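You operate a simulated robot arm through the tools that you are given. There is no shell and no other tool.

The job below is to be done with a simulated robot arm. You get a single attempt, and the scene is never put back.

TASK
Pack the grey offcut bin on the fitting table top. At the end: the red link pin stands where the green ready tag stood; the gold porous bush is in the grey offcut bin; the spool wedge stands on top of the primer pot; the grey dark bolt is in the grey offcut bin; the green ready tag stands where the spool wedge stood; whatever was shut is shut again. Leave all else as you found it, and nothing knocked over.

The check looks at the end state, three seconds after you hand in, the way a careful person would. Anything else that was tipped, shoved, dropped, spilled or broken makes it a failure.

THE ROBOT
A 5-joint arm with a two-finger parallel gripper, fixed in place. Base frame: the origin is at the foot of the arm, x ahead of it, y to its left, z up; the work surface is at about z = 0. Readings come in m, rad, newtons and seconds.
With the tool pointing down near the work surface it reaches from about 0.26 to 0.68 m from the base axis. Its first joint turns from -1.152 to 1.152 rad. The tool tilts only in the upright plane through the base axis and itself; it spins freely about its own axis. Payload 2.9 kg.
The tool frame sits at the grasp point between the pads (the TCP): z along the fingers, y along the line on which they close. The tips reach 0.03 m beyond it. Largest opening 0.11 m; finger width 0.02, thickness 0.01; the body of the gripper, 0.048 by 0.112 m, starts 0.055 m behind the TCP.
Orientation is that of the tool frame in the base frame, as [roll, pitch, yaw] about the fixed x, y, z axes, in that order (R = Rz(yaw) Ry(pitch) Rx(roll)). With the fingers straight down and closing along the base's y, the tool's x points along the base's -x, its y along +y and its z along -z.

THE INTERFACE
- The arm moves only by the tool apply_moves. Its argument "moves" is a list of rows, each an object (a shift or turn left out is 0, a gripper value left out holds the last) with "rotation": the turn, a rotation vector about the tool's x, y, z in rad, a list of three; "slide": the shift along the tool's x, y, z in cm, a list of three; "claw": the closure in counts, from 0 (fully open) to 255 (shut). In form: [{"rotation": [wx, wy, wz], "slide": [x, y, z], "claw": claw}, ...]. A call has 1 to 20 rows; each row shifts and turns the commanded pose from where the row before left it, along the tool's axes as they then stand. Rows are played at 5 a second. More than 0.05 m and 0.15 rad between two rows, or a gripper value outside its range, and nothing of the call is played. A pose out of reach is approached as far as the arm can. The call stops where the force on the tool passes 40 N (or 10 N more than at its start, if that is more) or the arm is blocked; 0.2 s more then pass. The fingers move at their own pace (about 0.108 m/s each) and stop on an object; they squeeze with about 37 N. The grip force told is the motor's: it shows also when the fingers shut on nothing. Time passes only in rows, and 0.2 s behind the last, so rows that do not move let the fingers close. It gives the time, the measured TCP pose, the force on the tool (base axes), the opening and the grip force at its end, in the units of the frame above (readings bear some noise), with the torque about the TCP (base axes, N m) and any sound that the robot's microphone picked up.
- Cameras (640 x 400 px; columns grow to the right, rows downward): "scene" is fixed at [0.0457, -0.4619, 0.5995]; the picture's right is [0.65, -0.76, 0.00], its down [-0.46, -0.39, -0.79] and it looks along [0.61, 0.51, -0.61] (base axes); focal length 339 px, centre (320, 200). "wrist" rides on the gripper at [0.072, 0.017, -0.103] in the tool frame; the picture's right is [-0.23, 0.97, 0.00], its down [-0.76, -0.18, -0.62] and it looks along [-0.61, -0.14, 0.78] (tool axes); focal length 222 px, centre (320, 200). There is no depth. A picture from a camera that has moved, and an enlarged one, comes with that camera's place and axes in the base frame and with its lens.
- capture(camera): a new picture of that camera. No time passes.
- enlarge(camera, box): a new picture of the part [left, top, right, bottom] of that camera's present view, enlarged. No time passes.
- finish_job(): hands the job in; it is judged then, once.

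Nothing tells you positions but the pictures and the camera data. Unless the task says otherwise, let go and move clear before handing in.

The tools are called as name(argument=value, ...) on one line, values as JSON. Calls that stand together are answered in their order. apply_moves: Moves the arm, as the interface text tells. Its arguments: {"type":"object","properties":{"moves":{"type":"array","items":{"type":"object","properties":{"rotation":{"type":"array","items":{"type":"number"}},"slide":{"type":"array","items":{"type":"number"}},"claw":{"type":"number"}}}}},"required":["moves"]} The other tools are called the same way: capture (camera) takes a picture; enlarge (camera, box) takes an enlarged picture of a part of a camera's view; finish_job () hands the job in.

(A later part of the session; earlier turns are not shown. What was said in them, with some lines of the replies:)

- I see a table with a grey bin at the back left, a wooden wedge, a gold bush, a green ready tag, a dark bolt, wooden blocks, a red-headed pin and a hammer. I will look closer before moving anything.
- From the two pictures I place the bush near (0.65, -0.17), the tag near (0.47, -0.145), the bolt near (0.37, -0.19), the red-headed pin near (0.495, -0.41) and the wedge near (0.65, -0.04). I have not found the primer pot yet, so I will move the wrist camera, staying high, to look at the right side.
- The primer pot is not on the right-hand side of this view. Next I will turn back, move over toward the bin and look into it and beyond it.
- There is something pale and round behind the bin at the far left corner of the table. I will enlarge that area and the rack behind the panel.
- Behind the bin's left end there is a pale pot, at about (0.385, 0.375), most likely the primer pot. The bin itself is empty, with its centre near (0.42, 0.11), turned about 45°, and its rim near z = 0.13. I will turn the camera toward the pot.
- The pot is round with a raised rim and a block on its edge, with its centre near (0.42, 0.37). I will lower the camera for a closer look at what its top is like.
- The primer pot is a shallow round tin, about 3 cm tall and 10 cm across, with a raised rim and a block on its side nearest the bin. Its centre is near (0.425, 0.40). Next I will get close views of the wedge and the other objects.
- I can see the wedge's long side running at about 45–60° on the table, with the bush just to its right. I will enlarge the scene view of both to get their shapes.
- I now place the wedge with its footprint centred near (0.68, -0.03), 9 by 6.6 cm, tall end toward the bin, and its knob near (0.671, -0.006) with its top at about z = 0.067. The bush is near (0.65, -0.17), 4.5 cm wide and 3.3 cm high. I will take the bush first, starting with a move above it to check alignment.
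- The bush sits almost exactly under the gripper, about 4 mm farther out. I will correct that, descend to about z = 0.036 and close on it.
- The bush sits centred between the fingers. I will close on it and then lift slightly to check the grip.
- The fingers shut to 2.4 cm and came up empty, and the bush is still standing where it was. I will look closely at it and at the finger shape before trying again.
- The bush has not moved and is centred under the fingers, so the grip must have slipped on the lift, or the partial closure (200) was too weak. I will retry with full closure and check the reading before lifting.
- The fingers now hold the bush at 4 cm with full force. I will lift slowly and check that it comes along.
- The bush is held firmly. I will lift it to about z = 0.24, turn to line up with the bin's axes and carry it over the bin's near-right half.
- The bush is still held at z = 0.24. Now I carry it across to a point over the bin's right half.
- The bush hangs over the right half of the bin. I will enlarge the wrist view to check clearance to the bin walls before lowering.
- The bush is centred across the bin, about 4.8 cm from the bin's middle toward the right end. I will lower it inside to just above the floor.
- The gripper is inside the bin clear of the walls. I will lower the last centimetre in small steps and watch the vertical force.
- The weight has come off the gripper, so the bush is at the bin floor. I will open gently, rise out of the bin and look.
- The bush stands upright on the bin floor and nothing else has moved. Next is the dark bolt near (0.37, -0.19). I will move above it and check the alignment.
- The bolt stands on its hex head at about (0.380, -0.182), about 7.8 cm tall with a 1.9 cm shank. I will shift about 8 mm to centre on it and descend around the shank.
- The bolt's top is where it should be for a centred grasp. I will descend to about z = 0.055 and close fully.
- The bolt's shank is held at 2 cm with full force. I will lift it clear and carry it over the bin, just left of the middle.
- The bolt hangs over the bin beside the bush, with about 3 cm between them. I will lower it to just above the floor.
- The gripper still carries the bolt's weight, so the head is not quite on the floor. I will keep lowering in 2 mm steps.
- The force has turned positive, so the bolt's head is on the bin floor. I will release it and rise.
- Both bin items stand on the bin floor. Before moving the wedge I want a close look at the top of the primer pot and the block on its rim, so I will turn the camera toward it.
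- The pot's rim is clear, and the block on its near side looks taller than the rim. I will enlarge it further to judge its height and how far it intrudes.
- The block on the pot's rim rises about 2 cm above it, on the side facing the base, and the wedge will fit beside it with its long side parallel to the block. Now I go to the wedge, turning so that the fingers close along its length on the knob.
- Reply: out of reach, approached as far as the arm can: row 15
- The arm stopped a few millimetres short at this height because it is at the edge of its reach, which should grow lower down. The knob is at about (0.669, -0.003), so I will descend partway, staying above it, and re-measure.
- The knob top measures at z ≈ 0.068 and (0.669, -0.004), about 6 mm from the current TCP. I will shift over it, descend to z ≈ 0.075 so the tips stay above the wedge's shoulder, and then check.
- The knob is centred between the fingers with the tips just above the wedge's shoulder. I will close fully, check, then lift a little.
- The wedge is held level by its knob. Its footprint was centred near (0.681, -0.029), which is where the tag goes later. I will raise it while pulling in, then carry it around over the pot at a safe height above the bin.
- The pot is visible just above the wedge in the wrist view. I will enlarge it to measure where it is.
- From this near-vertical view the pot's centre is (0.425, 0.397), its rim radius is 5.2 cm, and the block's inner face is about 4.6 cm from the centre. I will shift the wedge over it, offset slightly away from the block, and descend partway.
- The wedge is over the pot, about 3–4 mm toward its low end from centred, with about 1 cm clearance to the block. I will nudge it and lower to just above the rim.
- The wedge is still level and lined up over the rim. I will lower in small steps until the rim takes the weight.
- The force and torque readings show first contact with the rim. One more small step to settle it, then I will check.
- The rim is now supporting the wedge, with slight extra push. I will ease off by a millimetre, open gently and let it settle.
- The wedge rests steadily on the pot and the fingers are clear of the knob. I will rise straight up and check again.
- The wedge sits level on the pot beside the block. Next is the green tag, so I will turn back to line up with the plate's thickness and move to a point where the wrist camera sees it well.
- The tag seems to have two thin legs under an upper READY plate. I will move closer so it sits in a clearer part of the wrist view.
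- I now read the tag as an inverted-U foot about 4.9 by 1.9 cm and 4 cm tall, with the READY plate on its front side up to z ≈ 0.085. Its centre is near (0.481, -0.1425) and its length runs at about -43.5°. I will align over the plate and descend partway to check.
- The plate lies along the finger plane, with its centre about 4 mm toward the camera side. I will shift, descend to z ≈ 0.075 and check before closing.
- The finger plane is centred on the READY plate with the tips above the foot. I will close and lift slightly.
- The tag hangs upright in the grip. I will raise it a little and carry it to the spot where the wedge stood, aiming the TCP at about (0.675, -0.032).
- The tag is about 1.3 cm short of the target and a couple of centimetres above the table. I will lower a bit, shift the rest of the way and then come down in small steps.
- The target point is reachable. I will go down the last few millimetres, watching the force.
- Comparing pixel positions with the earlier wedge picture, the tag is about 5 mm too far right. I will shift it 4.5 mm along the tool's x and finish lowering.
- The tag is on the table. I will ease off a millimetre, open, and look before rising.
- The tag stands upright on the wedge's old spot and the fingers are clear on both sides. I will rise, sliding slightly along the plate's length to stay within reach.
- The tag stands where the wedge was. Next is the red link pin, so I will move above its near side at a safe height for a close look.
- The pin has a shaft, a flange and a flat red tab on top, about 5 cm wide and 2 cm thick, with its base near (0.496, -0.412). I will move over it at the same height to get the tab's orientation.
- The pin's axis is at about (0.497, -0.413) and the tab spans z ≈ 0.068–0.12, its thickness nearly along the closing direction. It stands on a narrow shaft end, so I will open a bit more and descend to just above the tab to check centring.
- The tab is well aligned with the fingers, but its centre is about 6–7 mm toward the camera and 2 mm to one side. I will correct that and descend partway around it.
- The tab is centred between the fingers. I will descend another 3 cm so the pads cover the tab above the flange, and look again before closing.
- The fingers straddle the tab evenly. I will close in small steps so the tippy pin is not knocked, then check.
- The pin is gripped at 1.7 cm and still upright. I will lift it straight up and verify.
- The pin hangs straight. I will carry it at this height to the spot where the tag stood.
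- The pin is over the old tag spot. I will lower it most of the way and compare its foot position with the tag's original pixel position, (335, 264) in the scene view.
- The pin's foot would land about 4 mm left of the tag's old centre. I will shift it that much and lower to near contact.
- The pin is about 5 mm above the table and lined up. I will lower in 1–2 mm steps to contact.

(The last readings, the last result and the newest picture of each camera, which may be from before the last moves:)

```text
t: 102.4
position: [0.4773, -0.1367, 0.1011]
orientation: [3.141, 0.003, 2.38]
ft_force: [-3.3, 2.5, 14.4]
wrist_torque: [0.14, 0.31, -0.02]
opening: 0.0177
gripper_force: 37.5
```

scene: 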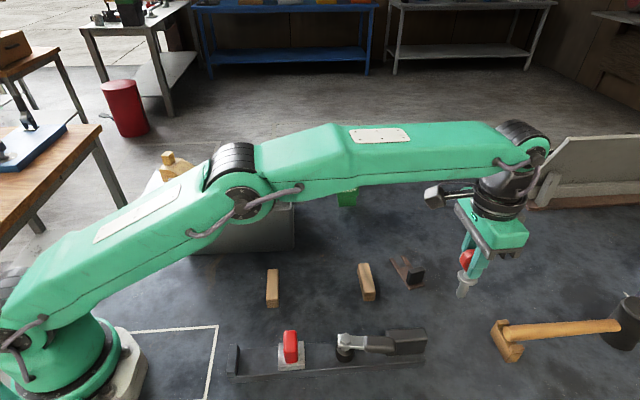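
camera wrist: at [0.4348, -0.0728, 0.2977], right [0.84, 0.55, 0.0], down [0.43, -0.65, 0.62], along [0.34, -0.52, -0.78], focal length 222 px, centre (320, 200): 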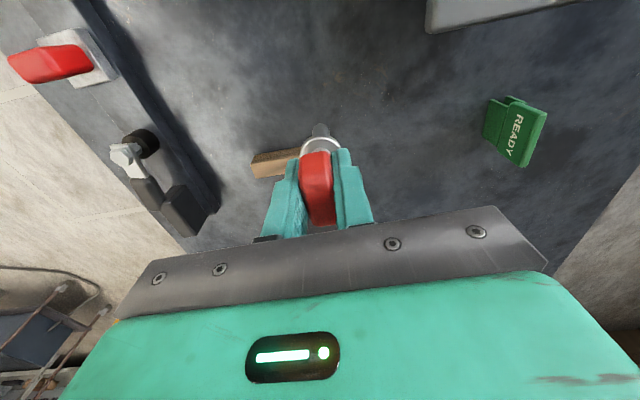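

The pin is now on the table. I will ease off the push, open in small steps so it is not disturbed, and check.

apply_moves(moves=[{"slide": [0, 0, -0.1]}, {}])

apply_moves(moves=[{"claw": 213}, {"claw": 210}, {"claw": 206}, {"claw": 200}, {"claw": 190}, {"claw": 170}, {"claw": 140}, {}, {}])

enlarge(camera="scene", box=[290, 200, 390, 280])

enlarge(camera="wrist", box=[200, 60, 440, 240])

```text
t: 103.0
position: [0.4776, -0.1382, 0.1006]
orientation: [3.141, 0.0, 2.379]
ft_force: [0.9, 1.1, 7.5]
wrist_torque: [0.17, -0.08, 0.02]
opening: 0.0176
gripper_force: 36.9
```

```text
t: 105.0
position: [0.4784, -0.137, 0.1017]
orientation: [-3.141, -0.003, 2.38]
ft_force: [0.6, 0.0, 0.5]
wrist_torque: [0.02, -0.02, -0.04]
opening: 0.0498
gripper_force: 0.2
```

```text
5.00 times, centred on (340, 240) of scene
camera zoom: at [0.0457, -0.4619, 0.5995], right [0.65, -0.76, 0.0], down [-0.46, -0.39, -0.79], along [0.61, 0.51, -0.61], focal length 1696 px, centre (220, 0)
```

zoom: 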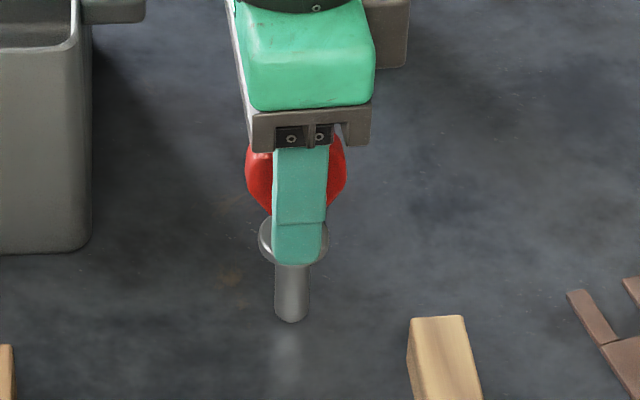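

```text
2.22 times, centred on (320, 150) of wrist
camera zoom: at [0.4369, -0.0758, 0.2044], right [0.84, 0.55, 0.0], down [0.43, -0.65, 0.62], along [0.34, -0.52, -0.78], focal length 494 px, centre (320, 311)
```

zoom: 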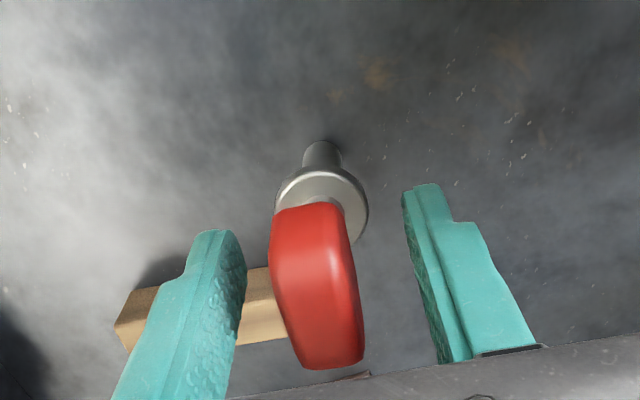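

The pin stands upright by itself, within a few millimetres of where the tag stood. I will rise straight up, clear of it, and check the whole scene.

apply_moves(moves=[{"slide": [0, 0, -1]}, {"slide": [0, 0, -2]}, {"slide": [0, 0, -3]}, {"slide": [0, 0, -4]}, {"slide": [0, 0, -4]}, {"slide": [0, 0, -3]}, {"slide": [3, 0, 0]}, {"slide": [4, 0, 0]}, {}])

capture(camera="scene")

capture(camera="wrist")

enlarge(camera="scene", box=[290, 160, 420, 290])

```text
t: 107.0
position: [0.4265, -0.0873, 0.2702]
orientation: [3.141, -0.001, 2.38]
ft_force: [0.8, -0.8, -0.2]
wrist_torque: [-0.01, 0.01, 0.0]
opening: 0.0493
gripper_force: 0.2
```

```text
taken
```

scene: 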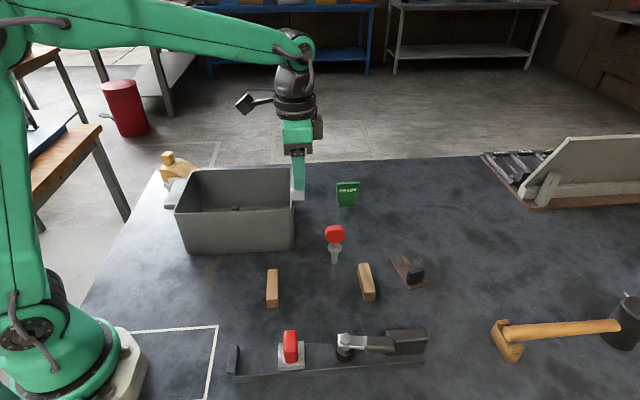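

```text
taken
camera wrist: at [0.387, -0.0266, 0.3734], right [0.84, 0.55, 0.0], down [0.43, -0.65, 0.62], along [0.34, -0.52, -0.78], focal length 222 px, centre (320, 200)
```

wrist: 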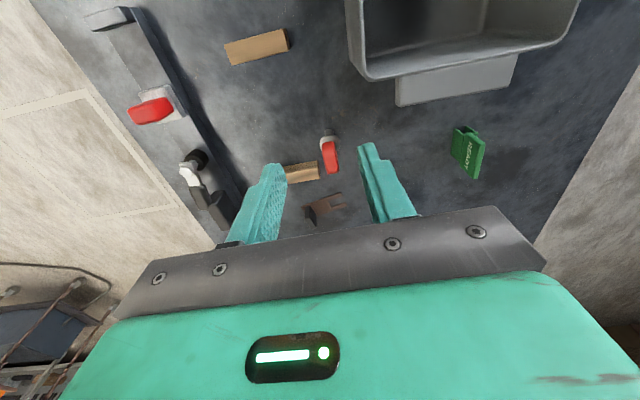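

```text
3.08 times, centred on (355, 225) of scene
camera zoom: at [0.0457, -0.4618, 0.5995], right [0.65, -0.76, 0.0], down [-0.46, -0.39, -0.79], along [0.61, 0.51, -0.61], focal length 1044 px, centre (212, 123)
```

zoom: 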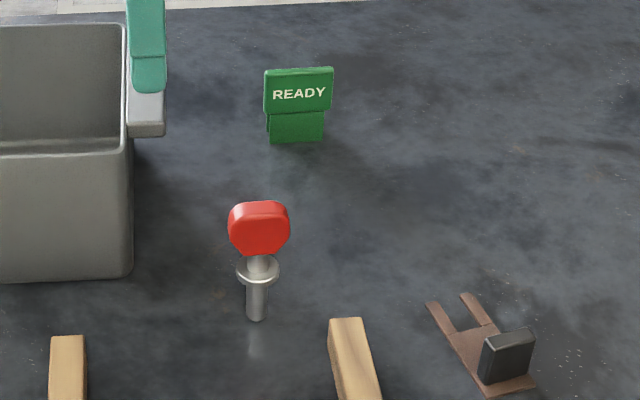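

The pin and tag both stand upright, and the other objects look unchanged. I will move clear and look once more into the bin and at the pot before handing in.

apply_moves(moves=[{"slide": [3.5, 1, -2.5]}, {"slide": [3.5, 1, -2.5]}, {"slide": [3.5, 1, -2.5]}, {"slide": [3.5, 1, 0]}, {"slide": [3.5, 1, 0]}, {}])

capture(camera="wrist")

enlarge(camera="wrist", box=[200, 0, 420, 180])

enlarge(camera="scene", box=[140, 130, 320, 260])

```text
t: 108.4
position: [0.3352, 0.0685, 0.3457]
orientation: [3.141, 0.0, 2.379]
ft_force: [-0.1, 0.6, -0.2]
wrist_torque: [-0.01, -0.03, -0.01]
opening: 0.0495
gripper_force: 0.1
```

```text
taken
camera wrist: at [0.2938, 0.1309, 0.4496], right [0.84, 0.55, 0.0], down [0.43, -0.65, 0.62], along [0.34, -0.52, -0.78], focal length 222 px, centre (320, 200)
```

wrist: 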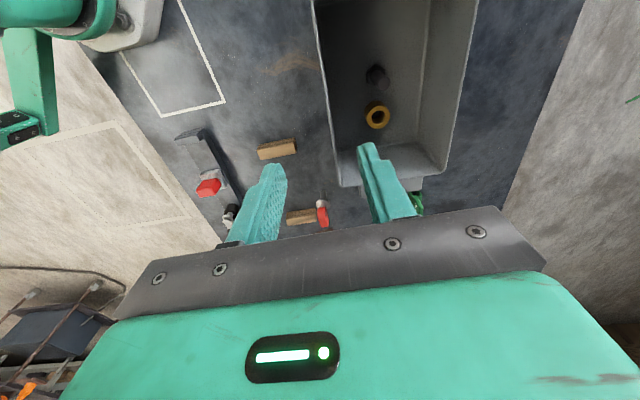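

```text
2.22 times, centred on (310, 90) of wrist
camera zoom: at [0.2938, 0.1309, 0.4496], right [0.84, 0.55, 0.0], down [0.43, -0.65, 0.62], along [0.34, -0.52, -0.78], focal length 494 px, centre (342, 444)
```

zoom: 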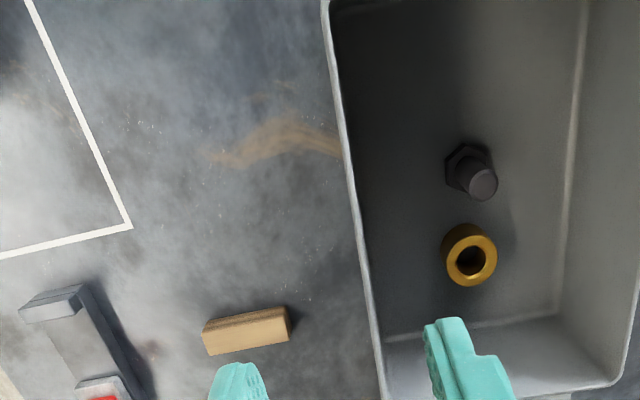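

```text
3.08 times, centred on (230, 195) of scene
camera zoom: at [0.0457, -0.4618, 0.5995], right [0.65, -0.76, 0.0], down [-0.46, -0.39, -0.79], along [0.61, 0.51, -0.61], focal length 1044 px, centre (597, 215)
```

zoom: 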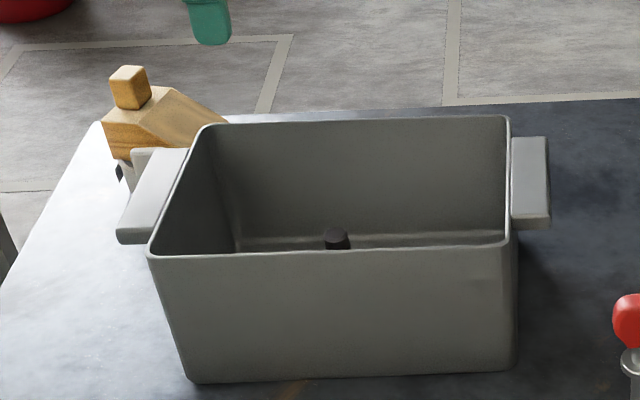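

The bolt and bush stand in the bin, the wedge is on the primer pot, the tag is where the wedge stood and the pin is where the tag stood. Nothing was opened, the rest of the table looks unchanged, and the gripper is empty and clear, so I am handing in.

finish_job()

```text
The job is handed in.
```

I finished the job and handed it in. In the last pictures, everything was standing where the task asked:

- **Grey offcut bin:** the gold porous bush and the grey dark bolt both stand upright on the bin floor.
- **Primer pot:** the spool wedge sits level on the pot's rim, beside the raised block on its edge.
- **Green ready tag:** it stands where the spool wedge stood, within a few millimetres.
- **Red link pin:** it stands upright where the green ready tag stood. My estimates of how far it is off the tag's old centre range from about 2 to 8 mm.

My first try at gripping the bush came up empty. It was left standing, and the second grip held.

I opened nothing, so nothing needed shutting. The other objects on the table looked unchanged, and the gripper is empty and clear of everything.
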